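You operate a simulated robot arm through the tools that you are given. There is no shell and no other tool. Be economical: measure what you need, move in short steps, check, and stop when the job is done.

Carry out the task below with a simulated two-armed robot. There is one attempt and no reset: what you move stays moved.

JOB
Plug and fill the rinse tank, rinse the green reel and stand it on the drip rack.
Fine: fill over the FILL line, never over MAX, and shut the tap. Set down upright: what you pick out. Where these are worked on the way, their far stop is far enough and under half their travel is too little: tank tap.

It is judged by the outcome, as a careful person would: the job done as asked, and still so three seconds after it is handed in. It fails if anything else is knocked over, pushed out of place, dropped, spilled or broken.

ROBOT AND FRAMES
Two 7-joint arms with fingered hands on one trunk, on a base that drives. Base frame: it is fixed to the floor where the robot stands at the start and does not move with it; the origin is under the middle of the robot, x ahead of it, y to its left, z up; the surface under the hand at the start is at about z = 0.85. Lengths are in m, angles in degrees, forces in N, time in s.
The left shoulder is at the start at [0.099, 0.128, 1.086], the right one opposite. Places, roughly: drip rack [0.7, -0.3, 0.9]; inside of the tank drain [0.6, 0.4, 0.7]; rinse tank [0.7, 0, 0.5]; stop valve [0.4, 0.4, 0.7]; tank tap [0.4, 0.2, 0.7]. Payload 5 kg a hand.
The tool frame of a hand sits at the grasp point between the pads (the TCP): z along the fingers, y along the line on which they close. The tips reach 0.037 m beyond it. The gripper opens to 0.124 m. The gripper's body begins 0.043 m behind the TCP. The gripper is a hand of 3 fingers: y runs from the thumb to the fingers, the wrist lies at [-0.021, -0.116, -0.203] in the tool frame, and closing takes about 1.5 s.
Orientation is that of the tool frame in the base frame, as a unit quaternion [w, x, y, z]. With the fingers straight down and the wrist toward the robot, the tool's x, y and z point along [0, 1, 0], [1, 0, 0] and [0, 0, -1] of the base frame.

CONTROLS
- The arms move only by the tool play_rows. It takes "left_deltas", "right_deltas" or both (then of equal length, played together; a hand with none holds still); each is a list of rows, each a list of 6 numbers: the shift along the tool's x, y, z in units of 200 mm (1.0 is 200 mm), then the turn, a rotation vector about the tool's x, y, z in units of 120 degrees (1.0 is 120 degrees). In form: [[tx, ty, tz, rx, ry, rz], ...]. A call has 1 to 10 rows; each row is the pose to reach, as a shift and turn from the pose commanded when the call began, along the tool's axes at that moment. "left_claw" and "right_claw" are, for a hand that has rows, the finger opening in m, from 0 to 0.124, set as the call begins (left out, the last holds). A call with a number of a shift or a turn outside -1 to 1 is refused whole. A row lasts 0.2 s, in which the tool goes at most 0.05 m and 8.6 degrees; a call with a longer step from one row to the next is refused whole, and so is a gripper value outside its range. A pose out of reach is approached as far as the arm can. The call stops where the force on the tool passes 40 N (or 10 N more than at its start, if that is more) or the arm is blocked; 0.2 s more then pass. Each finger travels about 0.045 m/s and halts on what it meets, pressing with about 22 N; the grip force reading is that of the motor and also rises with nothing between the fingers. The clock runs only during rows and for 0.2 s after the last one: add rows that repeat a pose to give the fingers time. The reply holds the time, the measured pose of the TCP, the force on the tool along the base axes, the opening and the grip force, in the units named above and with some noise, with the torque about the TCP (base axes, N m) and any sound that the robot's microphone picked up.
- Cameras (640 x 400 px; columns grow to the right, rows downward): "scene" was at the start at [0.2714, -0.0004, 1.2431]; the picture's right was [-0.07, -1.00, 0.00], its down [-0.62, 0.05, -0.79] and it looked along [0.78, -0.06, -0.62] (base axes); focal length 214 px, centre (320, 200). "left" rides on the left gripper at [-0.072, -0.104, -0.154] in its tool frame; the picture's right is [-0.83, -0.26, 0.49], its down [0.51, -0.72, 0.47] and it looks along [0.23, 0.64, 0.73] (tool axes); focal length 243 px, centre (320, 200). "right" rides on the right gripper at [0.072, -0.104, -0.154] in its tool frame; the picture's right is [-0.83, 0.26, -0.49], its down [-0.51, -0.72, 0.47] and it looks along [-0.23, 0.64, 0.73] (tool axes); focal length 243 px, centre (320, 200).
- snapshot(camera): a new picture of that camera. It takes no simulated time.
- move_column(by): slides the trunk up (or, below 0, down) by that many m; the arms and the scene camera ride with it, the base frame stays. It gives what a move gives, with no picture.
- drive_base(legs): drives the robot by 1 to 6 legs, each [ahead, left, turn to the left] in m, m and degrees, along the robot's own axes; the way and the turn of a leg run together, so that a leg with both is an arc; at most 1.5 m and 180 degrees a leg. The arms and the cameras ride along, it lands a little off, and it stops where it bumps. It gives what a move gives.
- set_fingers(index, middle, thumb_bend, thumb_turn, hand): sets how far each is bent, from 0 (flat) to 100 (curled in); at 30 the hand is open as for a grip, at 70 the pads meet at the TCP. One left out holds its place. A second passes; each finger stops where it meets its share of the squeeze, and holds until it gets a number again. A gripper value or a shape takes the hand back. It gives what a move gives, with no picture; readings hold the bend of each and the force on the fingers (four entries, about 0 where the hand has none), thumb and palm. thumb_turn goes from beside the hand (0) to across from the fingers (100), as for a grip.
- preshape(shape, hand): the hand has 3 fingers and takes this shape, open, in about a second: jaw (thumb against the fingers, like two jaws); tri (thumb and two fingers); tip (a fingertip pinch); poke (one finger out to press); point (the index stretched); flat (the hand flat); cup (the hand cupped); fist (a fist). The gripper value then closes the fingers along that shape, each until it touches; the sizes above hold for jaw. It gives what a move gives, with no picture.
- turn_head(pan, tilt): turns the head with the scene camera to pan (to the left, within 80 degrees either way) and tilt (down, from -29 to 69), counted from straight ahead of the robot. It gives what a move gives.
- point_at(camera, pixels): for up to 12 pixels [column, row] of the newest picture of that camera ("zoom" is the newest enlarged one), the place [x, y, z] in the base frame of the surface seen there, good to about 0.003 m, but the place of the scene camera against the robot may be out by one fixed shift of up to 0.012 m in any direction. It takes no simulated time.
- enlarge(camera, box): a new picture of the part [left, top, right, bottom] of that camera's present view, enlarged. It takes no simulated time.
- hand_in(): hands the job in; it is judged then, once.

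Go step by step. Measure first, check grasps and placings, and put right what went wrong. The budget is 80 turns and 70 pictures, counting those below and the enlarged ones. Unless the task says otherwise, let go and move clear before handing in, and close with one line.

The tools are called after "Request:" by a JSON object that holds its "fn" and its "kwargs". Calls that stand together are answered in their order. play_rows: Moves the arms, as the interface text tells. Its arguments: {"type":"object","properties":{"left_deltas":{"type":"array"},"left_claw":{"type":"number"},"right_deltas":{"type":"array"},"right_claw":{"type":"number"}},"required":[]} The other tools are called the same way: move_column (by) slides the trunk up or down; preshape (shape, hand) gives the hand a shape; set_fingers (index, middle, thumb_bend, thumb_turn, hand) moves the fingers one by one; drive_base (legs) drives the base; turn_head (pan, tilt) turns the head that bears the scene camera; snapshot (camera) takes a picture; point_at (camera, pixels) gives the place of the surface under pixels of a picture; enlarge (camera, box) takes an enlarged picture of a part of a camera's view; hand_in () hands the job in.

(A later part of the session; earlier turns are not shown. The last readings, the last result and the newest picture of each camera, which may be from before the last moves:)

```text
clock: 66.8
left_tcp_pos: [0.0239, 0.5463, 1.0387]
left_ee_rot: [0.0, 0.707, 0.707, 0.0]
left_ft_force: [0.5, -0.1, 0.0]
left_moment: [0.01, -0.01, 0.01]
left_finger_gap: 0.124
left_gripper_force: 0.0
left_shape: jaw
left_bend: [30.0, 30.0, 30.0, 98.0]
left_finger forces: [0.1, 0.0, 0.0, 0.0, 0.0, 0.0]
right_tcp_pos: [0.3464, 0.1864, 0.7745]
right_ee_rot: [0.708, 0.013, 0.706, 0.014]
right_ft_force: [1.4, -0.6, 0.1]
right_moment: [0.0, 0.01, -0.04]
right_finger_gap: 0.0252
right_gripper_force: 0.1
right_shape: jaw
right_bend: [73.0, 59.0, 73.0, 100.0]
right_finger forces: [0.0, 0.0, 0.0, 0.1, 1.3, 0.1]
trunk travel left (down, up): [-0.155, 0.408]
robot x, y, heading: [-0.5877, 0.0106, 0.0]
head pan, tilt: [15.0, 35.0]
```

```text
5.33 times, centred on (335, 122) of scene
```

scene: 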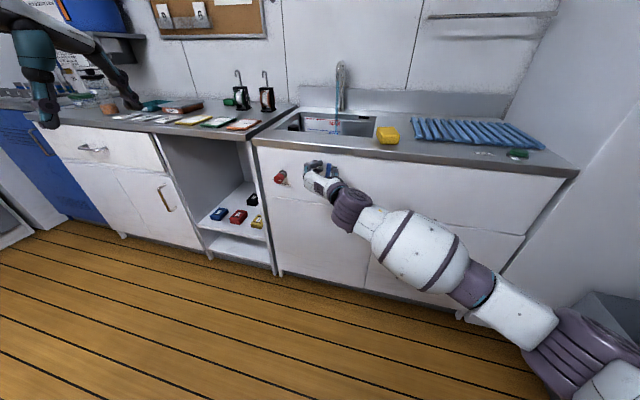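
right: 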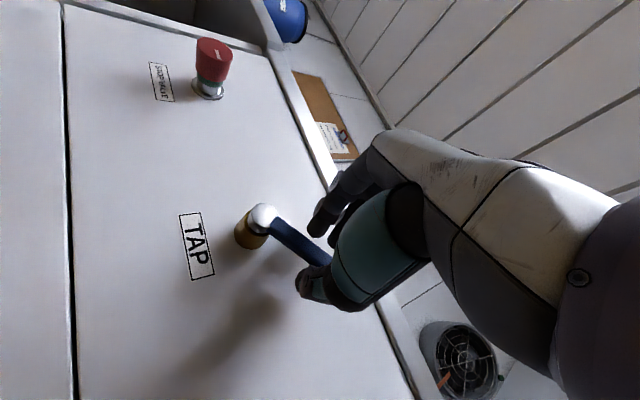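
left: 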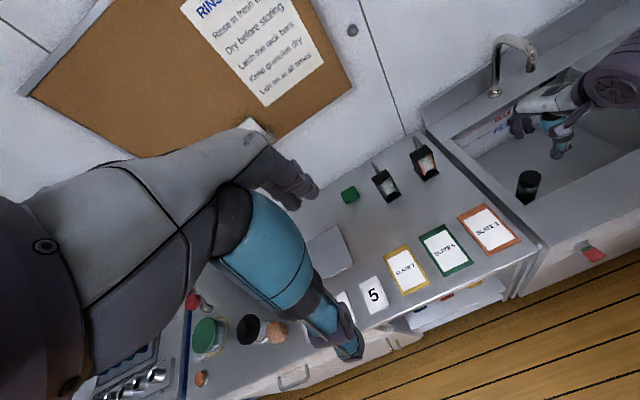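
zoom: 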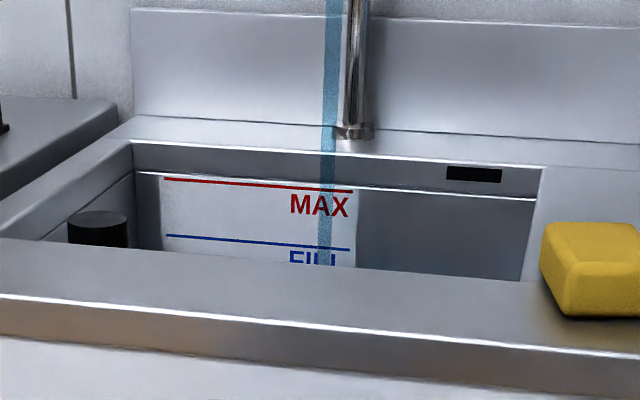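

The lines are visible. I wait holding still for some seconds, then look again.

Request:
{"fn": "play_rows", "kwargs": {"right_deltas": [[0, 0, 0, 0, 0, 0], [0, 0, 0, 0, 0, 0], [0, 0, 0, 0, 0, 0], [0, 0, 0, 0, 0, 0], [0, 0, 0, 0, 0, 0], [0, 0, 0, 0, 0, 0], [0, 0, 0, 0, 0, 0], [0, 0, 0, 0, 0, 0], [0, 0, 0, 0, 0, 0], [0, 0, 0, 0, 0, 0]]}}

Request:
{"fn": "play_rows", "kwargs": {"right_deltas": [[0, 0, 0, 0, 0, 0], [0, 0, 0, 0, 0, 0], [0, 0, 0, 0, 0, 0], [0, 0, 0, 0, 0, 0], [0, 0, 0, 0, 0, 0], [0, 0, 0, 0, 0, 0], [0, 0, 0, 0, 0, 0], [0, 0, 0, 0, 0, 0], [0, 0, 0, 0, 0, 0], [0, 0, 0, 0, 0, 0]]}}

Request:
{"fn": "enlarge", "kwargs": {"camera": "scene", "box": [275, 85, 395, 160]}}

Request:
{"fn": "point_at", "kwargs": {"camera": "zoom", "pixels": [[170, 180], [170, 238], [310, 250], [440, 250], [440, 265], [340, 205]]}}

```text
clock: 69.0
left_tcp_pos: [0.0227, 0.5468, 1.0392]
left_ee_rot: [-0.001, 0.707, 0.707, 0.0]
left_ft_force: [0.0, 0.1, 0.2]
left_moment: [0.04, 0.02, 0.0]
left_finger_gap: 0.1241
left_gripper_force: 0.0
left_shape: jaw
left_bend: [30.0, 30.0, 30.0, 98.0]
left_finger forces: [0.0, 0.1, 0.0, 0.0, 0.0, 0.0]
right_tcp_pos: [0.3462, 0.1866, 0.7748]
right_ee_rot: [0.708, 0.013, 0.706, 0.014]
right_ft_force: [0.9, -0.8, 0.1]
right_moment: [0.01, 0.03, -0.01]
right_finger_gap: 0.0253
right_gripper_force: 0.1
right_shape: jaw
right_bend: [73.0, 59.0, 74.0, 100.0]
right_finger forces: [0.0, 0.0, 0.0, 0.1, 0.4, 0.0]
trunk travel left (down, up): [-0.155, 0.408]
robot x, y, heading: [-0.5791, 0.0134, -0.3]
head pan, tilt: [15.0, 35.0]
```

```text
clock: 71.2
left_tcp_pos: [0.0231, 0.5468, 1.0388]
left_ee_rot: [0.0, 0.707, 0.707, 0.0]
left_ft_force: [1.2, 0.2, -0.8]
left_moment: [-0.02, 0.0, 0.02]
left_finger_gap: 0.1238
left_gripper_force: 0.0
left_shape: jaw
left_bend: [30.0, 30.0, 30.0, 98.0]
left_finger forces: [0.0, 0.0, 0.0, 0.0, 0.0, 0.0]
right_tcp_pos: [0.3456, 0.1856, 0.7756]
right_ee_rot: [0.708, 0.013, 0.706, 0.014]
right_ft_force: [0.5, 0.2, 1.3]
right_moment: [-0.01, 0.01, 0.01]
right_finger_gap: 0.0251
right_gripper_force: 0.1
right_shape: jaw
right_bend: [73.0, 59.0, 74.0, 100.0]
right_finger forces: [0.0, 0.0, 0.0, 0.1, 0.3, 0.2]
trunk travel left (down, up): [-0.155, 0.408]
robot x, y, heading: [-0.5819, 0.0157, 0.1]
head pan, tilt: [15.0, 35.0]
```

```text
5.33 times, centred on (335, 122) of scene
```

zoom: 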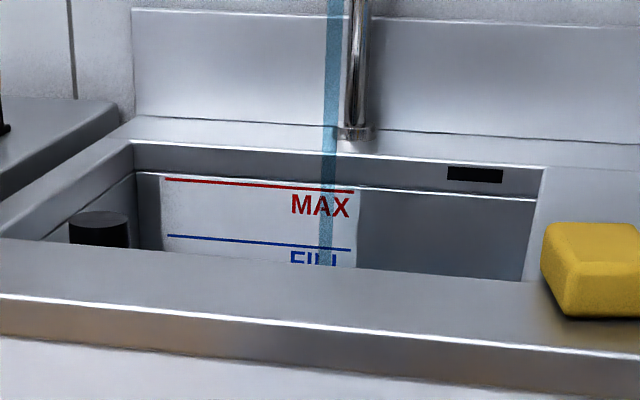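

```text
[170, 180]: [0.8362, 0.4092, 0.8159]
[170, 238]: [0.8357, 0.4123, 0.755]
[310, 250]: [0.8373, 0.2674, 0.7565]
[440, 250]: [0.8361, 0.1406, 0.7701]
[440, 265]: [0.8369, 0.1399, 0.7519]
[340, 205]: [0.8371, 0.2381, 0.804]
```

MAX is 60 mm above FILL; the water is still below the visible part. I wait another 4.4 s and look again.

Request:
{"fn": "play_rows", "kwargs": {"right_deltas": [[0, 0, 0, 0, 0, 0], [0, 0, 0, 0, 0, 0], [0, 0, 0, 0, 0, 0], [0, 0, 0, 0, 0, 0], [0, 0, 0, 0, 0, 0], [0, 0, 0, 0, 0, 0], [0, 0, 0, 0, 0, 0], [0, 0, 0, 0, 0, 0], [0, 0, 0, 0, 0, 0], [0, 0, 0, 0, 0, 0]]}}

Request:
{"fn": "play_rows", "kwargs": {"right_deltas": [[0, 0, 0, 0, 0, 0], [0, 0, 0, 0, 0, 0], [0, 0, 0, 0, 0, 0], [0, 0, 0, 0, 0, 0], [0, 0, 0, 0, 0, 0], [0, 0, 0, 0, 0, 0], [0, 0, 0, 0, 0, 0], [0, 0, 0, 0, 0, 0], [0, 0, 0, 0, 0, 0], [0, 0, 0, 0, 0, 0]]}}

Request:
{"fn": "enlarge", "kwargs": {"camera": "scene", "box": [275, 85, 395, 160]}}

```text
clock: 73.4
left_tcp_pos: [0.0239, 0.5476, 1.0384]
left_ee_rot: [0.0, 0.707, 0.707, 0.0]
left_ft_force: [-0.9, -0.2, -0.3]
left_moment: [-0.01, 0.0, 0.0]
left_finger_gap: 0.1238
left_gripper_force: 0.1
left_shape: jaw
left_bend: [30.0, 30.0, 30.0, 98.0]
left_finger forces: [0.0, 0.1, 0.0, 0.0, 0.1, 0.0]
right_tcp_pos: [0.3452, 0.1857, 0.774]
right_ee_rot: [0.707, 0.013, 0.707, 0.015]
right_ft_force: [-0.3, 0.3, 0.4]
right_moment: [-0.01, -0.03, 0.0]
right_finger_gap: 0.025
right_gripper_force: 0.0
right_shape: jaw
right_bend: [73.0, 59.0, 74.0, 100.0]
right_finger forces: [0.0, 0.1, 0.0, 0.0, 0.1, 0.0]
trunk travel left (down, up): [-0.155, 0.408]
robot x, y, heading: [-0.5818, 0.0132, 0.2]
head pan, tilt: [15.0, 35.0]
```

```text
clock: 75.6
left_tcp_pos: [0.0234, 0.5459, 1.0393]
left_ee_rot: [0.0, 0.707, 0.707, -0.001]
left_ft_force: [-0.5, -0.3, -0.1]
left_moment: [-0.03, -0.02, -0.02]
left_finger_gap: 0.1239
left_gripper_force: 0.0
left_shape: jaw
left_bend: [30.0, 30.0, 30.0, 98.0]
left_finger forces: [0.1, 0.0, 0.0, 0.0, 0.0, 0.0]
right_tcp_pos: [0.3459, 0.1864, 0.7769]
right_ee_rot: [0.708, 0.013, 0.706, 0.014]
right_ft_force: [0.8, -0.5, 0.1]
right_moment: [-0.01, -0.01, -0.02]
right_finger_gap: 0.025
right_gripper_force: 0.1
right_shape: jaw
right_bend: [73.0, 59.0, 74.0, 100.0]
right_finger forces: [0.0, 0.1, 0.0, 0.1, 0.1, 0.0]
trunk travel left (down, up): [-0.155, 0.408]
robot x, y, heading: [-0.5838, 0.0135, 0.1]
head pan, tilt: [15.0, 35.0]
```

```text
5.33 times, centred on (335, 122) of scene
```

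zoom: 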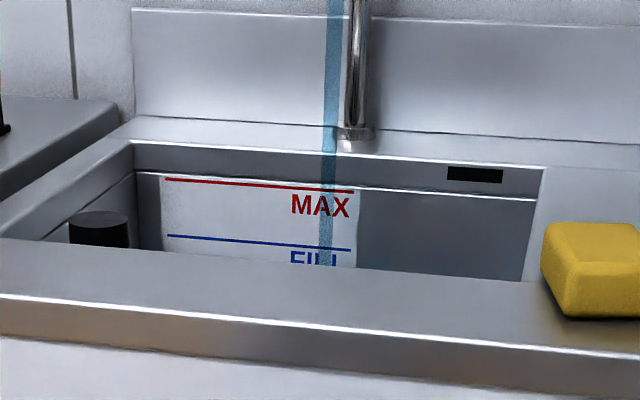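

Not up to the visible zone yet after about 12 s. I wait another 6.6 s.

Request:
{"fn": "play_rows", "kwargs": {"right_deltas": [[0, 0, 0, 0, 0, 0], [0, 0, 0, 0, 0, 0], [0, 0, 0, 0, 0, 0], [0, 0, 0, 0, 0, 0], [0, 0, 0, 0, 0, 0], [0, 0, 0, 0, 0, 0], [0, 0, 0, 0, 0, 0], [0, 0, 0, 0, 0, 0], [0, 0, 0, 0, 0, 0], [0, 0, 0, 0, 0, 0]]}}

Request:
{"fn": "play_rows", "kwargs": {"right_deltas": [[0, 0, 0, 0, 0, 0], [0, 0, 0, 0, 0, 0], [0, 0, 0, 0, 0, 0], [0, 0, 0, 0, 0, 0], [0, 0, 0, 0, 0, 0], [0, 0, 0, 0, 0, 0], [0, 0, 0, 0, 0, 0], [0, 0, 0, 0, 0, 0], [0, 0, 0, 0, 0, 0], [0, 0, 0, 0, 0, 0]]}}

Request:
{"fn": "play_rows", "kwargs": {"right_deltas": [[0, 0, 0, 0, 0, 0], [0, 0, 0, 0, 0, 0], [0, 0, 0, 0, 0, 0], [0, 0, 0, 0, 0, 0], [0, 0, 0, 0, 0, 0], [0, 0, 0, 0, 0, 0], [0, 0, 0, 0, 0, 0], [0, 0, 0, 0, 0, 0], [0, 0, 0, 0, 0, 0], [0, 0, 0, 0, 0, 0]]}}

Request:
{"fn": "enlarge", "kwargs": {"camera": "scene", "box": [275, 85, 395, 160]}}

```text
clock: 77.8
left_tcp_pos: [0.0232, 0.5472, 1.0393]
left_ee_rot: [0.0, 0.708, 0.707, 0.0]
left_ft_force: [-0.7, -1.2, -0.2]
left_moment: [-0.03, 0.02, 0.02]
left_finger_gap: 0.1239
left_gripper_force: 0.1
left_shape: jaw
left_bend: [30.0, 30.0, 30.0, 98.0]
left_finger forces: [0.0, 0.0, 0.0, 0.0, 0.0, 0.0]
right_tcp_pos: [0.3469, 0.186, 0.7736]
right_ee_rot: [0.708, 0.013, 0.706, 0.014]
right_ft_force: [0.7, 0.3, -0.1]
right_moment: [0.02, -0.01, 0.03]
right_finger_gap: 0.0251
right_gripper_force: 0.2
right_shape: jaw
right_bend: [73.0, 59.0, 74.0, 100.0]
right_finger forces: [0.0, 0.0, 0.1, 0.1, 0.1, 0.1]
trunk travel left (down, up): [-0.155, 0.408]
robot x, y, heading: [-0.5848, 0.0157, -0.2]
head pan, tilt: [15.0, 35.0]
```

```text
clock: 80.0
left_tcp_pos: [0.0232, 0.5476, 1.0387]
left_ee_rot: [0.0, 0.707, 0.707, -0.001]
left_ft_force: [-0.6, -0.2, 0.6]
left_moment: [-0.01, 0.0, 0.01]
left_finger_gap: 0.1237
left_gripper_force: 0.1
left_shape: jaw
left_bend: [30.0, 30.0, 30.0, 98.0]
left_finger forces: [0.0, 0.0, 0.0, 0.0, 0.1, 0.1]
right_tcp_pos: [0.3457, 0.1866, 0.7747]
right_ee_rot: [0.708, 0.013, 0.706, 0.014]
right_ft_force: [0.0, 0.1, 0.3]
right_moment: [0.04, 0.0, 0.01]
right_finger_gap: 0.0249
right_gripper_force: 0.2
right_shape: jaw
right_bend: [73.0, 59.0, 74.0, 100.0]
right_finger forces: [0.0, 0.0, 0.0, 0.1, 0.1, 0.0]
trunk travel left (down, up): [-0.155, 0.408]
robot x, y, heading: [-0.5817, 0.0154, 0.2]
head pan, tilt: [15.0, 35.0]
```

```text
clock: 82.2
left_tcp_pos: [0.0237, 0.5479, 1.0396]
left_ee_rot: [-0.001, 0.708, 0.707, 0.0]
left_ft_force: [0.5, 0.3, 0.3]
left_moment: [-0.01, 0.01, 0.0]
left_finger_gap: 0.1241
left_gripper_force: 0.1
left_shape: jaw
left_bend: [30.0, 30.0, 30.0, 98.0]
left_finger forces: [0.0, 0.0, 0.0, 0.0, 0.0, 0.0]
right_tcp_pos: [0.3453, 0.1861, 0.774]
right_ee_rot: [0.708, 0.013, 0.706, 0.015]
right_ft_force: [0.8, 0.1, 0.2]
right_moment: [0.01, 0.05, -0.01]
right_finger_gap: 0.0249
right_gripper_force: 0.0
right_shape: jaw
right_bend: [73.0, 59.0, 74.0, 100.0]
right_finger forces: [0.0, 0.0, 0.0, 0.0, 0.0, 0.1]
trunk travel left (down, up): [-0.155, 0.408]
robot x, y, heading: [-0.5815, 0.0125, -0.2]
head pan, tilt: [15.0, 35.0]
```

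```text
5.33 times, centred on (335, 122) of scene
```

zoom: 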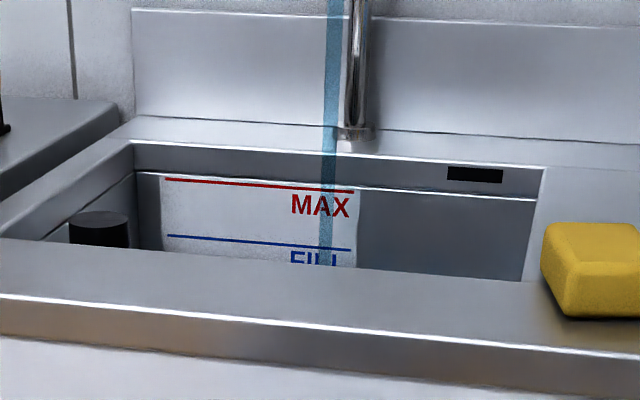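

At under 5 mm/s there is time to spare, so I let go, back off and raise the trunk to see the actual level and confirm it's rising.

Request:
{"fn": "play_rows", "kwargs": {"right_deltas": [[0, 0, 0, 0, 0, 0], [0, 0, 0, 0, 0, 0], [0, 0, 0, 0, 0, 0], [0, 0, -0.2, 0, 0, 0], [0, 0, -0.4, 0, 0, 0], [0, 0, -0.6, 0, 0, 0], [0, 0, -0.6, 0, 0, 0]], "right_claw": 0.06}}

Request:
{"fn": "move_column", "kwargs": {"by": 0.25}}

Request:
{"fn": "enlarge", "kwargs": {"camera": "scene", "box": [260, 130, 400, 240]}}

```text
clock: 83.8
left_tcp_pos: [0.0242, 0.5465, 1.0388]
left_ee_rot: [-0.001, 0.707, 0.707, -0.001]
left_ft_force: [0.5, 0.7, 0.5]
left_moment: [0.02, 0.0, 0.0]
left_finger_gap: 0.1239
left_gripper_force: 0.1
left_shape: jaw
left_bend: [30.0, 30.0, 30.0, 98.0]
left_finger forces: [0.0, 0.1, 0.0, 0.1, 0.1, 0.0]
right_tcp_pos: [0.2246, 0.1853, 0.7747]
right_ee_rot: [0.708, 0.013, 0.706, 0.015]
right_ft_force: [-0.6, 0.2, -0.2]
right_moment: [0.05, -0.03, 0.02]
right_finger_gap: 0.0596
right_gripper_force: 0.0
right_shape: jaw
right_bend: [74.0, 46.0, 70.0, 100.0]
right_finger forces: [0.0, 0.0, 0.0, 0.0, 0.1, 0.1]
trunk travel left (down, up): [-0.155, 0.408]
robot x, y, heading: [-0.5848, 0.0119, 0.1]
head pan, tilt: [15.0, 35.0]
```

```text
clock: 86.4
left_tcp_pos: [0.0245, 0.5472, 1.2884]
left_ee_rot: [0.0, 0.707, 0.707, -0.001]
left_ft_force: [-0.2, -0.3, 0.0]
left_moment: [-0.03, 0.01, 0.02]
left_finger_gap: 0.1241
left_gripper_force: 0.0
left_shape: jaw
left_bend: [30.0, 30.0, 30.0, 98.0]
left_finger forces: [0.1, 0.1, 0.0, 0.0, 0.0, 0.0]
right_tcp_pos: [0.2265, 0.1861, 1.0247]
right_ee_rot: [0.707, 0.012, 0.707, 0.013]
right_ft_force: [-0.1, 0.2, -0.4]
right_moment: [0.0, -0.02, -0.04]
right_finger_gap: 0.0596
right_gripper_force: 0.2
right_shape: jaw
right_bend: [74.0, 46.0, 70.0, 100.0]
right_finger forces: [0.1, 0.0, 0.0, 0.0, 0.0, 0.1]
trunk travel left (down, up): [-0.405, 0.158]
robot x, y, heading: [-0.5804, 0.0082, -0.1]
head pan, tilt: [15.0, 35.0]
```

```text
3.64 times, centred on (330, 185) of scene
```

zoom: 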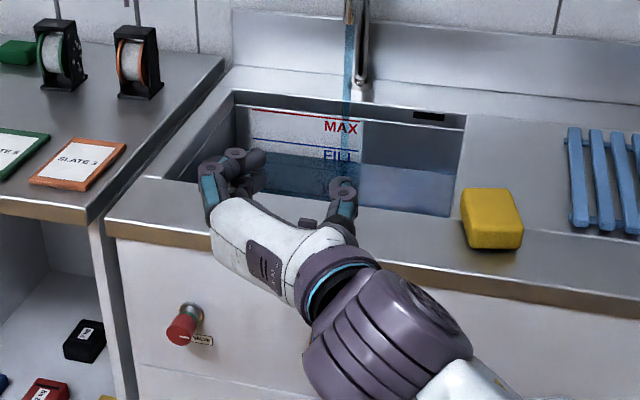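

Water is visible, its edge on the back wall at about (300,158), just under FILL. I measure the level.

Request:
{"fn": "point_at", "kwargs": {"camera": "zoom", "pixels": [[290, 156], [290, 165], [310, 185], [290, 141], [270, 110], [400, 180], [400, 170]]}}

```text
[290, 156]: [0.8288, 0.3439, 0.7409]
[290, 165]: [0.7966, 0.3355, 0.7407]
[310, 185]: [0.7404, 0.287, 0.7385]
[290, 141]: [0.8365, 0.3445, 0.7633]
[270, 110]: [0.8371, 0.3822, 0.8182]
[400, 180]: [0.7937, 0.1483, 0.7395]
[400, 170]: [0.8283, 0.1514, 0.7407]
```

The level is 20 mm under FILL and rising about 3.7 mm/s. I go back down to the lever.

Request:
{"fn": "move_column", "kwargs": {"by": -0.25}}

Request:
{"fn": "play_rows", "kwargs": {"right_deltas": [[0, 0, 0.2, 0, 0, 0], [0, 0, 0.4, 0, 0, 0], [0, 0, 0.55, 0, 0, 0], [0, 0, 0.6, 0, 0, 0], [0, 0, 0.6, 0, 0, 0]]}}

Request:
{"fn": "play_rows", "kwargs": {"right_deltas": [[0, 0, 0, 0, 0, 0], [0, 0, 0, 0, 0, 0], [0, 0, 0, 0, 0, 0], [0, 0, 0, 0, 0, 0], [0, 0, 0, 0, 0, 0]], "right_claw": 0.025}}

Request:
{"fn": "enlarge", "kwargs": {"camera": "scene", "box": [275, 85, 395, 160]}}

Request:
{"fn": "snapshot", "kwargs": {"camera": "right"}}

```text
clock: 89.0
left_tcp_pos: [0.0218, 0.5459, 1.041]
left_ee_rot: [0.0, 0.707, 0.707, 0.0]
left_ft_force: [0.0, -0.3, -0.9]
left_moment: [0.01, 0.0, -0.04]
left_finger_gap: 0.124
left_gripper_force: 0.1
left_shape: jaw
left_bend: [30.0, 30.0, 30.0, 98.0]
left_finger forces: [0.0, 0.1, 0.1, 0.0, 0.0, 0.0]
right_tcp_pos: [0.2261, 0.1849, 0.7756]
right_ee_rot: [0.708, 0.013, 0.706, 0.014]
right_ft_force: [-0.4, 0.2, -0.1]
right_moment: [0.0, 0.0, -0.04]
right_finger_gap: 0.0597
right_gripper_force: 0.0
right_shape: jaw
right_bend: [74.0, 46.0, 70.0, 100.0]
right_finger forces: [0.0, 0.0, 0.1, 0.0, 0.0, 0.0]
trunk travel left (down, up): [-0.155, 0.408]
robot x, y, heading: [-0.5837, 0.0123, -0.0]
head pan, tilt: [15.0, 35.0]
```

```text
clock: 90.2
left_tcp_pos: [0.0235, 0.5468, 1.0383]
left_ee_rot: [0.001, 0.707, 0.707, 0.0]
left_ft_force: [0.6, 0.1, -0.5]
left_moment: [0.02, 0.0, 0.0]
left_finger_gap: 0.1241
left_gripper_force: 0.1
left_shape: jaw
left_bend: [30.0, 30.0, 30.0, 98.0]
left_finger forces: [0.0, 0.0, 0.0, 0.0, 0.0, 0.0]
right_tcp_pos: [0.345, 0.1863, 0.7744]
right_ee_rot: [0.707, 0.012, 0.707, 0.014]
right_ft_force: [-0.6, 1.0, -0.3]
right_moment: [0.01, -0.01, 0.01]
right_finger_gap: 0.0593
right_gripper_force: 0.1
right_shape: jaw
right_bend: [74.0, 46.0, 70.0, 100.0]
right_finger forces: [0.1, 0.0, 0.0, 0.0, 0.0, 0.0]
trunk travel left (down, up): [-0.155, 0.408]
robot x, y, heading: [-0.5848, 0.0114, -0.2]
head pan, tilt: [15.0, 35.0]
```

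```text
clock: 91.4
left_tcp_pos: [0.0235, 0.5467, 1.0394]
left_ee_rot: [0.0, 0.707, 0.707, 0.0]
left_ft_force: [0.7, -0.2, -0.3]
left_moment: [0.01, 0.01, 0.01]
left_finger_gap: 0.1241
left_gripper_force: 0.1
left_shape: jaw
left_bend: [30.0, 30.0, 30.0, 98.0]
left_finger forces: [0.1, 0.0, 0.1, 0.0, 0.0, 0.1]
right_tcp_pos: [0.3455, 0.1865, 0.7751]
right_ee_rot: [0.708, 0.013, 0.706, 0.014]
right_ft_force: [0.1, -0.3, -0.3]
right_moment: [0.04, -0.03, 0.02]
right_finger_gap: 0.0252
right_gripper_force: 0.1
right_shape: jaw
right_bend: [73.0, 59.0, 74.0, 100.0]
right_finger forces: [0.0, 0.0, 0.0, 0.1, 0.0, 0.0]
trunk travel left (down, up): [-0.155, 0.408]
robot x, y, heading: [-0.5842, 0.0132, -0.0]
head pan, tilt: [15.0, 35.0]
```

```text
5.33 times, centred on (335, 122) of scene
```

zoom: 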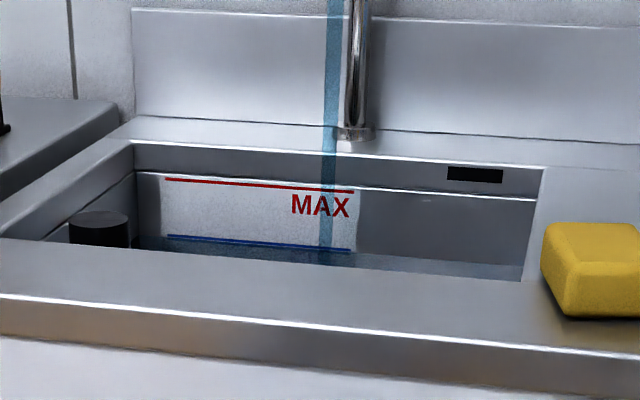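

```text
19 pictures are left
```

right: 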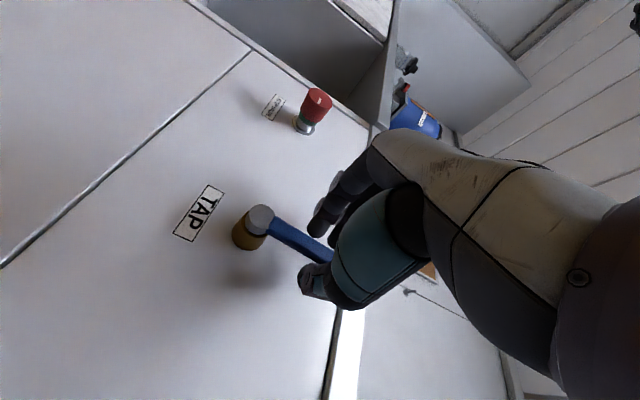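

The water is now at the FILL line (level with (260,242)). I wait 4.4 s more, then turn the lever back down.

Request:
{"fn": "play_rows", "kwargs": {"right_deltas": [[0, 0, 0, 0, 0, 0], [0, 0, 0, 0, 0, 0], [0, 0, 0, 0, 0, 0], [0, 0, 0, 0, 0, 0], [0, 0, 0, 0, 0, 0], [0, 0, 0, 0, 0, 0], [0, 0, 0, 0, 0, 0], [0, 0, 0, 0, 0, 0], [0, 0, 0, 0, 0, 0], [0, 0, 0, 0, 0, 0]]}}

Request:
{"fn": "play_rows", "kwargs": {"right_deltas": [[0, 0, 0, 0, 0, 0], [0, 0, 0, 0, 0, 0], [0, 0, 0, 0, 0, 0], [0, 0, 0, 0, 0, 0], [0, 0, 0, 0, 0, 0], [0, 0, 0, 0, 0, 0], [0, 0, 0, 0, 0, 0], [0, 0, 0, 0, 0, 0]]}}

Request:
{"fn": "play_rows", "kwargs": {"right_deltas": [[0.003, -0.042, 0, 0, 0, 0.067], [0.012, -0.084, 0, 0, 0, 0.133], [0.026, -0.124, 0, 0, 0, 0.2], [0.046, -0.162, 0, 0, 0, 0.267], [0.071, -0.196, 0, 0, 0, 0.333], [0.101, -0.227, 0, 0, 0, 0.4], [0.134, -0.253, 0, 0, 0, 0.467], [0.171, -0.274, 0, 0, 0, 0.533], [0.211, -0.29, 0, 0, 0, 0.6], [0.252, -0.3, 0, 0, 0, 0.667]]}}

Request:
{"fn": "play_rows", "kwargs": {"right_deltas": [[0.003, -0.042, 0, 0, 0, 0.067], [0.01, -0.075, 0, 0, 0, 0.117], [0.012, -0.09, 0, 0, 0, 0.14], [0.012, -0.09, 0, 0, 0, 0.14]]}}

Request:
{"fn": "snapshot", "kwargs": {"camera": "scene"}}

```text
clock: 93.6
left_tcp_pos: [0.0233, 0.5465, 1.0382]
left_ee_rot: [0.001, 0.707, 0.707, -0.001]
left_ft_force: [0.4, -0.1, -0.3]
left_moment: [0.0, -0.01, 0.01]
left_finger_gap: 0.1238
left_gripper_force: 0.2
left_shape: jaw
left_bend: [30.0, 30.0, 30.0, 98.0]
left_finger forces: [0.0, 0.0, 0.0, 0.0, 0.1, 0.0]
right_tcp_pos: [0.3446, 0.1862, 0.7741]
right_ee_rot: [0.708, 0.012, 0.706, 0.014]
right_ft_force: [0.4, -0.5, -0.6]
right_moment: [0.01, 0.02, -0.01]
right_finger_gap: 0.0252
right_gripper_force: 0.0
right_shape: jaw
right_bend: [73.0, 59.0, 74.0, 100.0]
right_finger forces: [0.0, 0.0, 0.0, 0.0, 0.0, 0.0]
trunk travel left (down, up): [-0.155, 0.408]
robot x, y, heading: [-0.5858, 0.0109, -0.0]
head pan, tilt: [15.0, 35.0]
```

```text
clock: 95.4
left_tcp_pos: [0.0231, 0.5459, 1.0394]
left_ee_rot: [0.0, 0.707, 0.707, 0.0]
left_ft_force: [0.7, -0.3, 0.0]
left_moment: [0.02, 0.01, -0.01]
left_finger_gap: 0.1238
left_gripper_force: 0.1
left_shape: jaw
left_bend: [30.0, 30.0, 30.0, 98.0]
left_finger forces: [0.0, 0.0, 0.0, 0.0, 0.0, 0.0]
right_tcp_pos: [0.3456, 0.1858, 0.7745]
right_ee_rot: [0.708, 0.014, 0.706, 0.013]
right_ft_force: [-0.5, -1.5, 1.2]
right_moment: [-0.06, -0.01, 0.01]
right_finger_gap: 0.0254
right_gripper_force: 0.0
right_shape: jaw
right_bend: [73.0, 59.0, 74.0, 100.0]
right_finger forces: [0.0, 0.0, 0.1, 0.0, 0.1, 0.0]
trunk travel left (down, up): [-0.155, 0.408]
robot x, y, heading: [-0.5808, 0.0102, 0.0]
head pan, tilt: [15.0, 35.0]
```

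```text
clock: 97.6
left_tcp_pos: [0.0235, 0.5473, 1.0391]
left_ee_rot: [0.0, 0.707, 0.708, 0.0]
left_ft_force: [0.2, 0.4, 0.0]
left_moment: [-0.02, -0.01, 0.0]
left_finger_gap: 0.1237
left_gripper_force: 0.0
left_shape: jaw
left_bend: [30.0, 30.0, 30.0, 98.0]
left_finger forces: [0.0, 0.0, 0.1, 0.0, 0.1, 0.0]
right_tcp_pos: [0.3454, 0.1265, 0.7224]
right_ee_rot: [0.533, 0.465, 0.532, 0.466]
right_ft_force: [0.9, 0.7, 2.1]
right_moment: [0.02, -0.07, -0.01]
right_finger_gap: 0.0256
right_gripper_force: 0.0
right_shape: jaw
right_bend: [73.0, 57.0, 74.0, 100.0]
right_finger forces: [0.7, 1.9, 0.0, 0.1, 0.0, 0.0]
trunk travel left (down, up): [-0.155, 0.408]
robot x, y, heading: [-0.5846, 0.0121, 0.0]
head pan, tilt: [15.0, 35.0]
```

```text
clock: 98.6
left_tcp_pos: [0.0226, 0.5469, 1.0389]
left_ee_rot: [0.0, 0.707, 0.707, 0.0]
left_ft_force: [-0.6, -0.3, 0.3]
left_moment: [-0.01, 0.01, -0.01]
left_finger_gap: 0.1239
left_gripper_force: 0.0
left_shape: jaw
left_bend: [30.0, 30.0, 30.0, 98.0]
left_finger forces: [0.0, 0.0, 0.0, 0.0, 0.0, 0.1]
right_tcp_pos: [0.3463, 0.1265, 0.7032]
right_ee_rot: [0.459, 0.537, 0.458, 0.539]
right_ft_force: [2.2, 1.4, 5.3]
right_moment: [-0.11, -0.12, 0.03]
right_finger_gap: 0.0261
right_gripper_force: 0.0
right_shape: jaw
right_bend: [73.0, 57.0, 74.0, 100.0]
right_finger forces: [1.6, 3.4, 0.0, 0.0, 0.1, 0.1]
trunk travel left (down, up): [-0.155, 0.408]
robot x, y, heading: [-0.5829, 0.0121, -0.0]
head pan, tilt: [15.0, 35.0]
```

```text
18 pictures are left
```

scene: 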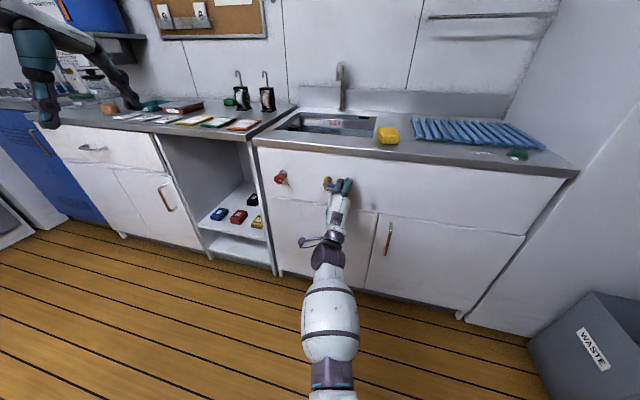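

The stream has stopped. I push 8° further against the stop to be sure it is shut, ease off, open and back away.

Request:
{"fn": "play_rows", "kwargs": {"right_deltas": [[0.003, -0.042, 0, 0, 0, 0.067], [0.003, -0.042, 0, 0, 0, 0.067], [0, 0.02, 0, 0, 0, 0]]}}

Request:
{"fn": "play_rows", "kwargs": {"right_deltas": [[0, 0, 0, 0, 0, 0], [0, 0, 0, 0, 0, 0], [0, 0, 0, 0, 0, 0], [0, 0, 0, 0, 0, 0], [0, 0, -0.2, 0, 0, 0], [0, 0, -0.4, 0, 0, 0], [0, 0, -0.6, 0, 0, 0], [0, 0, -0.6, 0, 0, 0]], "right_claw": 0.06}}

Request:
{"fn": "enlarge", "kwargs": {"camera": "scene", "box": [265, 60, 395, 210]}}

Request:
{"fn": "point_at", "kwargs": {"camera": "zoom", "pixels": [[250, 135], [350, 140], [400, 152], [300, 300], [360, 320]]}}

```text
clock: 99.4
left_tcp_pos: [0.024, 0.5476, 1.0393]
left_ee_rot: [0.0, 0.707, 0.707, -0.001]
left_ft_force: [0.0, 0.2, 0.3]
left_moment: [0.02, -0.01, -0.01]
left_finger_gap: 0.1239
left_gripper_force: 0.0
left_shape: jaw
left_bend: [30.0, 30.0, 30.0, 98.0]
left_finger forces: [0.0, 0.0, 0.1, 0.1, 0.0, 0.0]
right_tcp_pos: [0.3473, 0.1251, 0.7056]
right_ee_rot: [0.457, 0.538, 0.459, 0.539]
right_ft_force: [4.2, 0.8, 0.6]
right_moment: [0.0, 0.09, 0.09]
right_finger_gap: 0.0252
right_gripper_force: 0.1
right_shape: jaw
right_bend: [73.0, 58.0, 74.0, 100.0]
right_finger forces: [0.7, 3.7, 0.0, 0.1, 0.0, 0.1]
trunk travel left (down, up): [-0.155, 0.408]
robot x, y, heading: [-0.5849, 0.0137, -0.2]
head pan, tilt: [15.0, 35.0]
```

```text
clock: 101.4
left_tcp_pos: [0.0245, 0.5473, 1.0338]
left_ee_rot: [-0.001, 0.707, 0.707, -0.002]
left_ft_force: [-0.3, 0.3, 0.7]
left_moment: [-0.03, 0.02, 0.01]
left_finger_gap: 0.1236
left_gripper_force: 0.0
left_shape: jaw
left_bend: [30.0, 30.0, 30.0, 98.0]
left_finger forces: [0.0, 0.0, 0.0, 0.0, 0.0, 0.1]
right_tcp_pos: [0.2464, 0.135, 0.7781]
right_ee_rot: [0.477, 0.51, 0.433, 0.57]
right_ft_force: [-0.4, 1.2, 0.6]
right_moment: [-0.03, -0.03, -0.01]
right_finger_gap: 0.0601
right_gripper_force: 0.1
right_shape: jaw
right_bend: [74.0, 45.0, 70.0, 100.0]
right_finger forces: [0.0, 0.0, 0.0, 0.1, 0.0, 0.0]
trunk travel left (down, up): [-0.155, 0.408]
robot x, y, heading: [-0.5834, 0.0137, -0.1]
head pan, tilt: [15.0, 35.0]
stopped in row 8 (right hand): the arm was blocked; the commanded pose is now the measured one
```

```text
2.67 times, centred on (330, 135) of scene
```

zoom: 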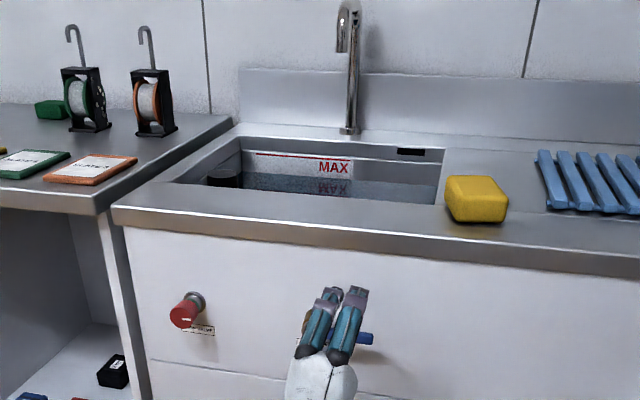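

```text
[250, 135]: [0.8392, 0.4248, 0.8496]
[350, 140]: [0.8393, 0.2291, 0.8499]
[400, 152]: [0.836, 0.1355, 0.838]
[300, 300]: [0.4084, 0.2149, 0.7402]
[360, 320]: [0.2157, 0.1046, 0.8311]
```

The tap is shut with no stream, and the level lies between FILL and MAX. I measure it and check the lever.

Request:
{"fn": "point_at", "kwargs": {"camera": "zoom", "pixels": [[300, 178], [300, 185], [400, 185], [270, 156], [365, 338], [372, 340]]}}

Request:
{"fn": "move_column", "kwargs": {"by": 0.3}}

Request:
{"fn": "snapshot", "kwargs": {"camera": "scene"}}

```text
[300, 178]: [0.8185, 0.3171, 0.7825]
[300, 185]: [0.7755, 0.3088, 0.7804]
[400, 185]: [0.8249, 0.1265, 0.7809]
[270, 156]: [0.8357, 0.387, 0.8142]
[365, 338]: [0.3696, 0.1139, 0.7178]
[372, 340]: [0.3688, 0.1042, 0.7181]
```

```text
clock: 104.4
left_tcp_pos: [0.0238, 0.5476, 1.3386]
left_ee_rot: [0.0, 0.707, 0.707, -0.001]
left_ft_force: [0.2, 0.2, -0.8]
left_moment: [-0.01, 0.02, -0.01]
left_finger_gap: 0.1239
left_gripper_force: 0.1
left_shape: jaw
left_bend: [30.0, 30.0, 30.0, 98.0]
left_finger forces: [0.0, 0.0, 0.1, 0.0, 0.0, 0.0]
right_tcp_pos: [0.2459, 0.1303, 1.0724]
right_ee_rot: [0.478, 0.512, 0.436, 0.565]
right_ft_force: [-0.2, -0.4, 0.7]
right_moment: [0.0, -0.02, -0.03]
right_finger_gap: 0.0601
right_gripper_force: 0.0
right_shape: jaw
right_bend: [74.0, 45.0, 70.0, 100.0]
right_finger forces: [0.0, 0.0, 0.1, 0.1, 0.1, 0.0]
trunk travel left (down, up): [-0.455, 0.108]
robot x, y, heading: [-0.5837, 0.0124, -0.0]
head pan, tilt: [15.0, 35.0]
```

```text
16 pictures are left
```

scene: 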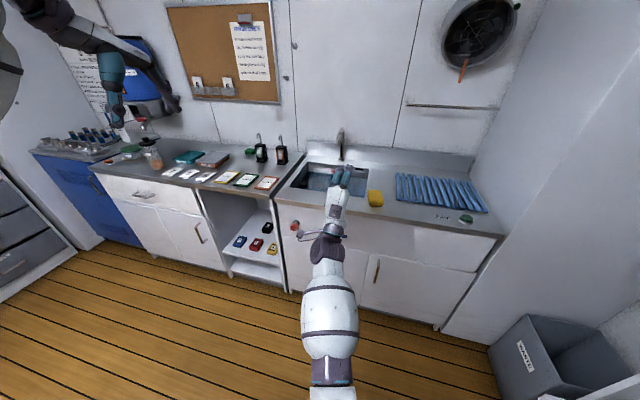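

The level is 0.781 (scene frame), between FILL 0.757 and MAX 0.815, and the lever is level again. Next the reel: I turn the right hand to point down with its closing line along y.

Request:
{"fn": "play_rows", "kwargs": {"right_deltas": [[0, 0, 0, 0.042, 0.0355, -0.038], [0, 0, 0, 0.084, 0.071, -0.076], [0, 0, 0, 0.126, 0.1065, -0.114], [0, 0, 0, 0.168, 0.142, -0.152], [0, 0, 0, 0.21, 0.1775, -0.19], [0, 0, 0, 0.252, 0.213, -0.228], [0, 0, 0, 0.294, 0.2485, -0.266], [0, 0, 0, 0.3355, 0.284, -0.304], [0, 0, 0, 0.3355, 0.284, -0.304]]}}

Request:
{"fn": "play_rows", "kwargs": {"right_deltas": [[0, 0, 0, 0.042, 0.0355, -0.038], [0, 0, 0, 0.084, 0.071, -0.076], [0, 0, 0, 0.126, 0.1065, -0.114], [0, 0, 0, 0.168, 0.142, -0.152], [0, 0, 0, 0.21, 0.1775, -0.19], [0, 0, 0, 0.252, 0.213, -0.228], [0, 0, 0, 0.294, 0.2485, -0.266], [0, 0, 0, 0.3355, 0.284, -0.304], [0, 0, 0, 0.3355, 0.284, -0.304]]}}

```text
clock: 106.4
left_tcp_pos: [0.0239, 0.5481, 1.3383]
left_ee_rot: [0.001, 0.707, 0.707, -0.001]
left_ft_force: [-0.8, 0.9, 0.6]
left_moment: [-0.06, 0.0, 0.02]
left_finger_gap: 0.1239
left_gripper_force: 0.1
left_shape: jaw
left_bend: [30.0, 30.0, 30.0, 98.0]
left_finger forces: [0.0, 0.0, 0.0, 0.0, 0.1, 0.1]
right_tcp_pos: [0.243, 0.1314, 1.0737]
right_ee_rot: [0.282, 0.301, 0.848, 0.333]
right_ft_force: [-0.5, 0.4, -0.3]
right_moment: [-0.01, -0.03, -0.02]
right_finger_gap: 0.0598
right_gripper_force: 0.1
right_shape: jaw
right_bend: [74.0, 45.0, 70.0, 100.0]
right_finger forces: [0.1, 0.0, 0.0, 0.0, 0.1, 0.0]
trunk travel left (down, up): [-0.455, 0.108]
robot x, y, heading: [-0.5835, 0.0143, -0.1]
head pan, tilt: [15.0, 35.0]
```

```text
clock: 108.4
left_tcp_pos: [0.0241, 0.5455, 1.3393]
left_ee_rot: [-0.001, 0.707, 0.707, 0.001]
left_ft_force: [0.2, 0.1, -0.8]
left_moment: [-0.01, 0.01, 0.03]
left_finger_gap: 0.1238
left_gripper_force: 0.2
left_shape: jaw
left_bend: [30.0, 30.0, 30.0, 98.0]
left_finger forces: [0.1, 0.0, 0.1, 0.0, 0.1, 0.0]
right_tcp_pos: [0.2445, 0.1298, 1.0727]
right_ee_rot: [0.0, -0.002, 1.0, 0.0]
right_ft_force: [-0.4, -0.6, -0.5]
right_moment: [-0.02, 0.0, 0.02]
right_finger_gap: 0.0597
right_gripper_force: 0.0
right_shape: jaw
right_bend: [74.0, 45.0, 70.0, 100.0]
right_finger forces: [0.1, 0.1, 0.0, 0.0, 0.0, 0.0]
trunk travel left (down, up): [-0.455, 0.108]
robot x, y, heading: [-0.582, 0.0145, 0.0]
head pan, tilt: [15.0, 35.0]
```

The hand now points down with its closing line along y. Before driving left I check where the blue case and shelf at upper left are, for the left arm.

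Request:
{"fn": "point_at", "kwargs": {"camera": "scene", "pixels": [[150, 85], [140, 125], [165, 100], [148, 118], [60, 90], [60, 200], [40, 130], [15, 190], [15, 270], [150, 150]]}}

Request:
{"fn": "move_column", "kwargs": {"by": 0.1}}

```text
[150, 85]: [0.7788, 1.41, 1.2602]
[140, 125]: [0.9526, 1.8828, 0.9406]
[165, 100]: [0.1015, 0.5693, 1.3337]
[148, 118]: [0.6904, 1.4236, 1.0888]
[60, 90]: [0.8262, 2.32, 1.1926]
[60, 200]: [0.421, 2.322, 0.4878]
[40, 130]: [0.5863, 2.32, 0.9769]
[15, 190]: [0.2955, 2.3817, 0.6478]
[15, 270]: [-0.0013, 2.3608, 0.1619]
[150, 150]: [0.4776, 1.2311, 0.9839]
```

```text
clock: 109.7
left_tcp_pos: [0.0253, 0.5463, 1.4343]
left_ee_rot: [-0.001, 0.707, 0.707, -0.002]
left_ft_force: [0.6, 0.3, -0.5]
left_moment: [0.01, 0.02, -0.02]
left_finger_gap: 0.1239
left_gripper_force: 0.0
left_shape: jaw
left_bend: [30.0, 30.0, 30.0, 98.0]
left_finger forces: [0.0, 0.0, 0.0, 0.0, 0.1, 0.1]
right_tcp_pos: [0.2448, 0.1327, 1.1685]
right_ee_rot: [-0.001, 0.0, 1.0, -0.002]
right_ft_force: [0.3, -1.0, -1.2]
right_moment: [0.02, 0.0, 0.01]
right_finger_gap: 0.0601
right_gripper_force: 0.0
right_shape: jaw
right_bend: [74.0, 45.0, 70.0, 100.0]
right_finger forces: [0.0, 0.0, 0.0, 0.0, 0.1, 0.0]
trunk travel left (down, up): [-0.555, 0.008]
robot x, y, heading: [-0.5865, 0.012, -0.2]
head pan, tilt: [15.0, 35.0]
```

Nothing is in the way. I drive left, then forward to the reel.

Request:
{"fn": "drive_base", "kwargs": {"legs": [[0, 0.58, 0], [0.44, 0, 0]]}}

Request:
{"fn": "snapshot", "kwargs": {"camera": "right"}}

```text
clock: 117.4
left_tcp_pos: [0.4611, 1.1166, 1.4412]
left_ee_rot: [0.001, 0.706, 0.708, 0.001]
left_ft_force: [-1.9, 0.6, 0.8]
left_moment: [0.02, -0.03, -0.01]
left_finger_gap: 0.1241
left_gripper_force: 0.0
left_shape: jaw
left_bend: [30.0, 30.0, 30.0, 98.0]
left_finger forces: [0.0, 0.0, 0.0, 0.1, 0.0, 0.0]
right_tcp_pos: [0.6837, 0.7021, 1.1752]
right_ee_rot: [0.002, -0.003, 1.0, 0.0]
right_ft_force: [0.0, 0.4, 0.7]
right_moment: [-0.01, 0.01, -0.01]
right_finger_gap: 0.0597
right_gripper_force: 0.0
right_shape: jaw
right_bend: [74.0, 45.0, 70.0, 100.0]
right_finger forces: [0.1, 0.0, 0.1, 0.1, 0.0, 0.0]
trunk travel left (down, up): [-0.555, 0.008]
robot x, y, heading: [-0.1434, 0.5767, 0.2]
head pan, tilt: [15.0, 35.0]
```

```text
15 pictures are left
```

right: 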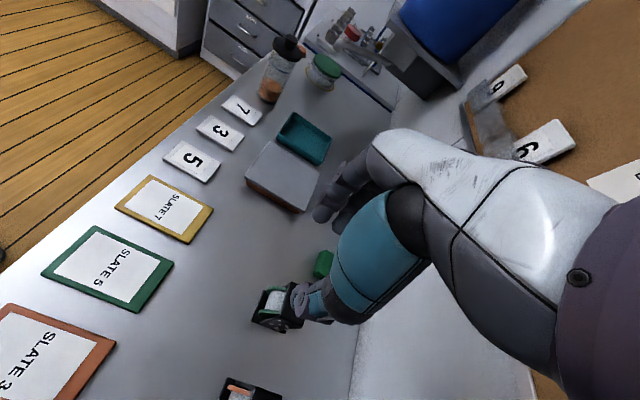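

The hook is hidden behind the hand. I use the left camera to locate it.

Request:
{"fn": "snapshot", "kwargs": {"camera": "left"}}

```text
14 pictures are left
```

left: 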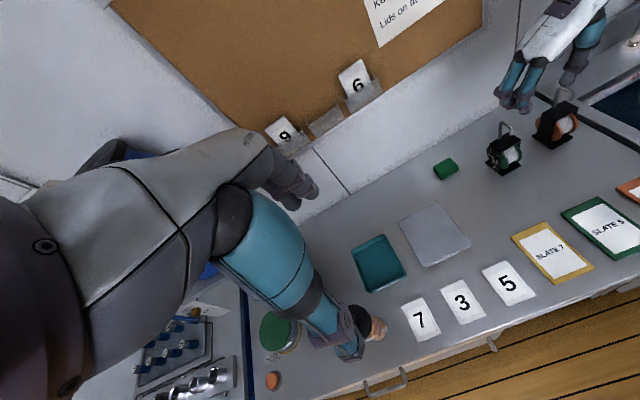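

Request:
{"fn": "enlarge", "kwargs": {"camera": "left", "box": [460, 80, 600, 190]}}

Request:
{"fn": "point_at", "kwargs": {"camera": "zoom", "pixels": [[194, 192], [182, 190], [205, 195], [228, 235], [175, 200], [215, 215], [200, 285], [225, 245], [130, 300], [170, 270], [280, 285], [222, 225]]}}

```text
3.64 times, centred on (530, 135) of left
```

zoom: 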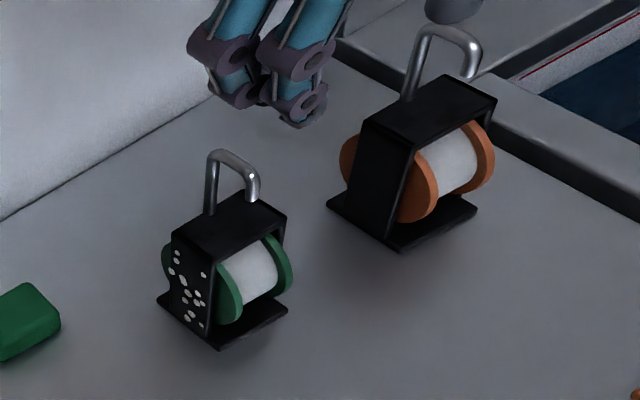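

```text
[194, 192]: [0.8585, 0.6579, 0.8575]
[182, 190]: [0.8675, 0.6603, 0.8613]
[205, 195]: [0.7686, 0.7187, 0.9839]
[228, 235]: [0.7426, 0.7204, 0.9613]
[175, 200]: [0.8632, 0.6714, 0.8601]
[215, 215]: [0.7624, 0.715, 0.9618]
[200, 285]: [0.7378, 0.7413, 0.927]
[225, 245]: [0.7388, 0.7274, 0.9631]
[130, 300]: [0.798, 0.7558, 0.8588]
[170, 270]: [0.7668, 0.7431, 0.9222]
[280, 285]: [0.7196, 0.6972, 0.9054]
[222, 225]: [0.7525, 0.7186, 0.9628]
```

I measure the hook: its shaft at (211,185), top (225,156), tip (253,195).

Request:
{"fn": "point_at", "kwargs": {"camera": "zoom", "pixels": [[211, 170], [211, 205], [213, 157], [225, 156], [240, 164], [251, 178], [253, 195], [445, 32], [478, 60], [408, 90]]}}

```text
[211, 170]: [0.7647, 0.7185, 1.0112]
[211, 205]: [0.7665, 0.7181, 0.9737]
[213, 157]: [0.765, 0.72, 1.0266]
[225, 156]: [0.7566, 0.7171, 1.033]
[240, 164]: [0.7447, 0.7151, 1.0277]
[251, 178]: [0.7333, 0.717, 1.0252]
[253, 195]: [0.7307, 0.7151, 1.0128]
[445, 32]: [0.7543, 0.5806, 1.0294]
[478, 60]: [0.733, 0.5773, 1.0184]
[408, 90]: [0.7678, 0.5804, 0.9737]
```

Hook: rod at y 0.717, shaft x 0.766, tip x 0.731, top z 1.033; frame top z 0.963. I move over it and go down straddling it.

Request:
{"fn": "play_rows", "kwargs": {"right_deltas": [[-0.18, 0.04, 0, 0, 0, 0], [-0.357, 0.075, 0, 0, 0, 0], [-0.357, 0.075, 0.2, 0, 0, 0], [-0.357, 0.075, 0.4, 0, 0, 0], [-0.357, 0.075, 0.6, 0, 0, 0], [-0.357, 0.075, 0.75, 0, 0, 0], [-0.357, 0.075, 0.83, 0, 0, 0], [-0.357, 0.075, 0.83, 0, 0, 0]], "right_claw": 0.06}}

Request:
{"fn": "enlarge", "kwargs": {"camera": "left", "box": [460, 80, 600, 190]}}

```text
clock: 119.2
left_tcp_pos: [0.4625, 1.1176, 1.4394]
left_ee_rot: [0.0, 0.706, 0.708, 0.0]
left_ft_force: [0.2, 0.5, -0.3]
left_moment: [-0.01, 0.0, 0.02]
left_finger_gap: 0.124
left_gripper_force: 0.1
left_shape: jaw
left_bend: [30.0, 30.0, 30.0, 98.0]
left_finger forces: [0.0, 0.2, 0.0, 0.0, 0.0, 0.0]
right_tcp_pos: [0.7318, 0.7109, 1.0184]
right_ee_rot: [0.001, -0.002, 1.0, 0.0]
right_ft_force: [-0.6, -0.3, 1.1]
right_moment: [-0.01, 0.0, 0.0]
right_finger_gap: 0.0599
right_gripper_force: 0.1
right_shape: jaw
right_bend: [74.0, 46.0, 70.0, 100.0]
right_finger forces: [0.0, 0.0, 0.1, 0.1, 0.0, 0.0]
right hand out of reach, approached as far as the arm can: row 2, 3, 4, 5, 6, 7, 8
trunk travel left (down, up): [-0.555, 0.008]
robot x, y, heading: [-0.1418, 0.5793, 0.1]
head pan, tilt: [15.0, 35.0]
```

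```text
3.64 times, centred on (530, 135) of left
```

zoom: 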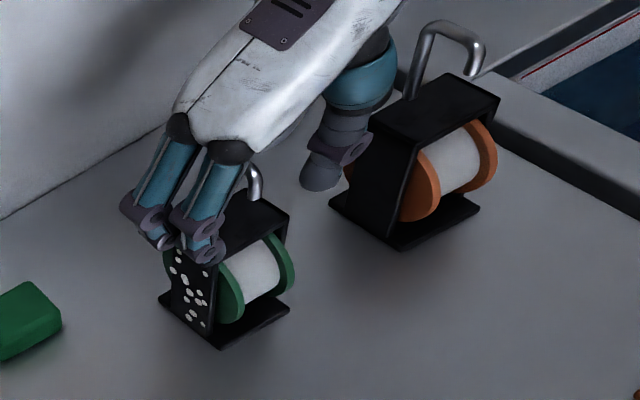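

The hand is 23 mm short in x (out of reach). I drive 3 cm ahead; the fingers straddle the hook plane, so this is free.

Request:
{"fn": "drive_base", "kwargs": {"legs": [[0.035, 0, 0]]}}

```text
clock: 120.1
left_tcp_pos: [0.4853, 1.1181, 1.4474]
left_ee_rot: [0.005, 0.705, 0.709, 0.004]
left_ft_force: [-1.3, -0.5, 0.7]
left_moment: [0.0, -0.12, 0.02]
left_finger_gap: 0.1239
left_gripper_force: 0.1
left_shape: jaw
left_bend: [30.0, 30.0, 30.0, 98.0]
left_finger forces: [0.0, 0.1, 0.0, 0.0, 0.0, 0.0]
right_tcp_pos: [0.7583, 0.712, 1.029]
right_ee_rot: [0.007, -0.003, 1.0, 0.0]
right_ft_force: [-1.2, 0.0, 1.5]
right_moment: [-0.01, -0.09, -0.04]
right_finger_gap: 0.0603
right_gripper_force: 0.1
right_shape: jaw
right_bend: [74.0, 46.0, 70.0, 100.0]
right_finger forces: [0.1, 0.0, 0.0, 0.0, 0.0, 0.0]
trunk travel left (down, up): [-0.555, 0.008]
robot x, y, heading: [-0.1059, 0.5824, 0.4]
head pan, tilt: [15.0, 35.0]
```

I settle and read the pose.

Request:
{"fn": "play_rows", "kwargs": {"right_deltas": [[0, 0, 0, 0, 0, 0], [0, 0, 0, 0, 0, 0]]}}

```text
clock: 120.7
left_tcp_pos: [0.4928, 1.119, 1.4421]
left_ee_rot: [0.002, 0.705, 0.709, 0.002]
left_ft_force: [-0.6, 0.5, 0.9]
left_moment: [-0.01, -0.07, 0.03]
left_finger_gap: 0.1239
left_gripper_force: 0.0
left_shape: jaw
left_bend: [30.0, 30.0, 30.0, 98.0]
left_finger forces: [0.0, 0.0, 0.1, 0.0, 0.0, 0.1]
right_tcp_pos: [0.7626, 0.7129, 1.0226]
right_ee_rot: [0.003, -0.003, 1.0, -0.001]
right_ft_force: [0.0, -0.6, 0.0]
right_moment: [0.02, -0.04, -0.03]
right_finger_gap: 0.0602
right_gripper_force: 0.0
right_shape: jaw
right_bend: [74.0, 46.0, 70.0, 100.0]
right_finger forces: [0.0, 0.1, 0.0, 0.1, 0.0, 0.0]
trunk travel left (down, up): [-0.555, 0.008]
robot x, y, heading: [-0.1111, 0.5832, 0.4]
head pan, tilt: [15.0, 35.0]
```

I adjust by a few mm and go down the last 15 mm, then close.

Request:
{"fn": "play_rows", "kwargs": {"right_deltas": [[0.03, 0.02, 0.04, 0, 0, 0], [0.03, 0.02, 0.075, 0, 0, 0], [0.03, 0.02, 0.075, 0, 0, 0]]}}

Request:
{"fn": "play_rows", "kwargs": {"right_deltas": [[0, 0, 0, 0, 0, 0], [0, 0, 0, 0, 0, 0], [0, 0, 0, 0, 0, 0], [0, 0, 0, 0, 0, 0], [0, 0, 0, 0, 0, 0], [0, 0, 0, 0, 0, 0], [0, 0, 0, 0, 0, 0], [0, 0, 0, 0, 0, 0]], "right_claw": 0.0}}

Request:
{"fn": "enlarge", "kwargs": {"camera": "left", "box": [450, 80, 590, 190]}}

```text
clock: 121.5
left_tcp_pos: [0.4948, 1.1189, 1.4412]
left_ee_rot: [0.001, 0.706, 0.709, 0.001]
left_ft_force: [-1.1, -0.8, -0.5]
left_moment: [0.0, -0.03, -0.02]
left_finger_gap: 0.1243
left_gripper_force: 0.0
left_shape: jaw
left_bend: [30.0, 30.0, 30.0, 98.0]
left_finger forces: [0.1, 0.0, 0.0, 0.0, 0.0, 0.0]
right_tcp_pos: [0.7564, 0.7164, 1.0056]
right_ee_rot: [0.002, -0.004, 1.0, 0.0]
right_ft_force: [-0.1, 0.2, 0.6]
right_moment: [0.02, 0.02, 0.01]
right_finger_gap: 0.0598
right_gripper_force: 0.1
right_shape: jaw
right_bend: [74.0, 46.0, 70.0, 100.0]
right_finger forces: [0.0, 0.0, 0.0, 0.0, 0.0, 0.0]
trunk travel left (down, up): [-0.555, 0.008]
robot x, y, heading: [-0.1114, 0.5786, 0.1]
head pan, tilt: [15.0, 35.0]
```

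```text
clock: 123.3
left_tcp_pos: [0.4964, 1.1187, 1.4403]
left_ee_rot: [0.001, 0.705, 0.709, 0.002]
left_ft_force: [-0.2, 1.3, 0.4]
left_moment: [0.0, -0.02, -0.01]
left_finger_gap: 0.1237
left_gripper_force: 0.1
left_shape: jaw
left_bend: [30.0, 30.0, 30.0, 98.0]
left_finger forces: [0.0, 0.0, 0.0, 0.1, 0.1, 0.1]
right_tcp_pos: [0.7581, 0.7172, 1.0048]
right_ee_rot: [0.001, -0.002, 1.0, 0.0]
right_ft_force: [0.0, 0.8, 0.0]
right_moment: [0.0, 0.0, -0.01]
right_finger_gap: 0.0
right_gripper_force: 22.0
right_shape: jaw
right_bend: [70.0, 70.0, 70.0, 100.0]
right_finger forces: [0.0, 7.2, 0.0, 0.1, 0.1, 0.0]
trunk travel left (down, up): [-0.555, 0.008]
robot x, y, heading: [-0.1054, 0.5802, 0.2]
head pan, tilt: [15.0, 35.0]
```

```text
3.64 times, centred on (520, 135) of left
```

zoom: 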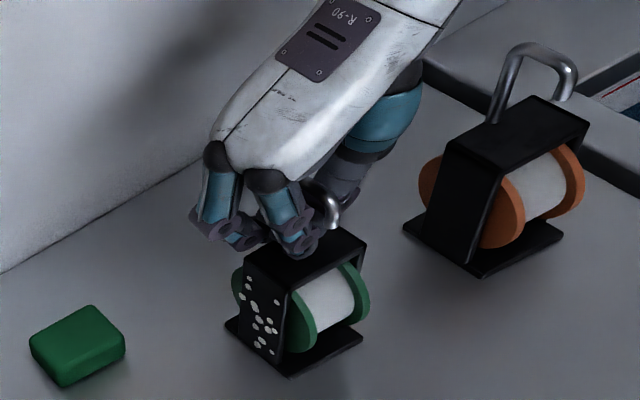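

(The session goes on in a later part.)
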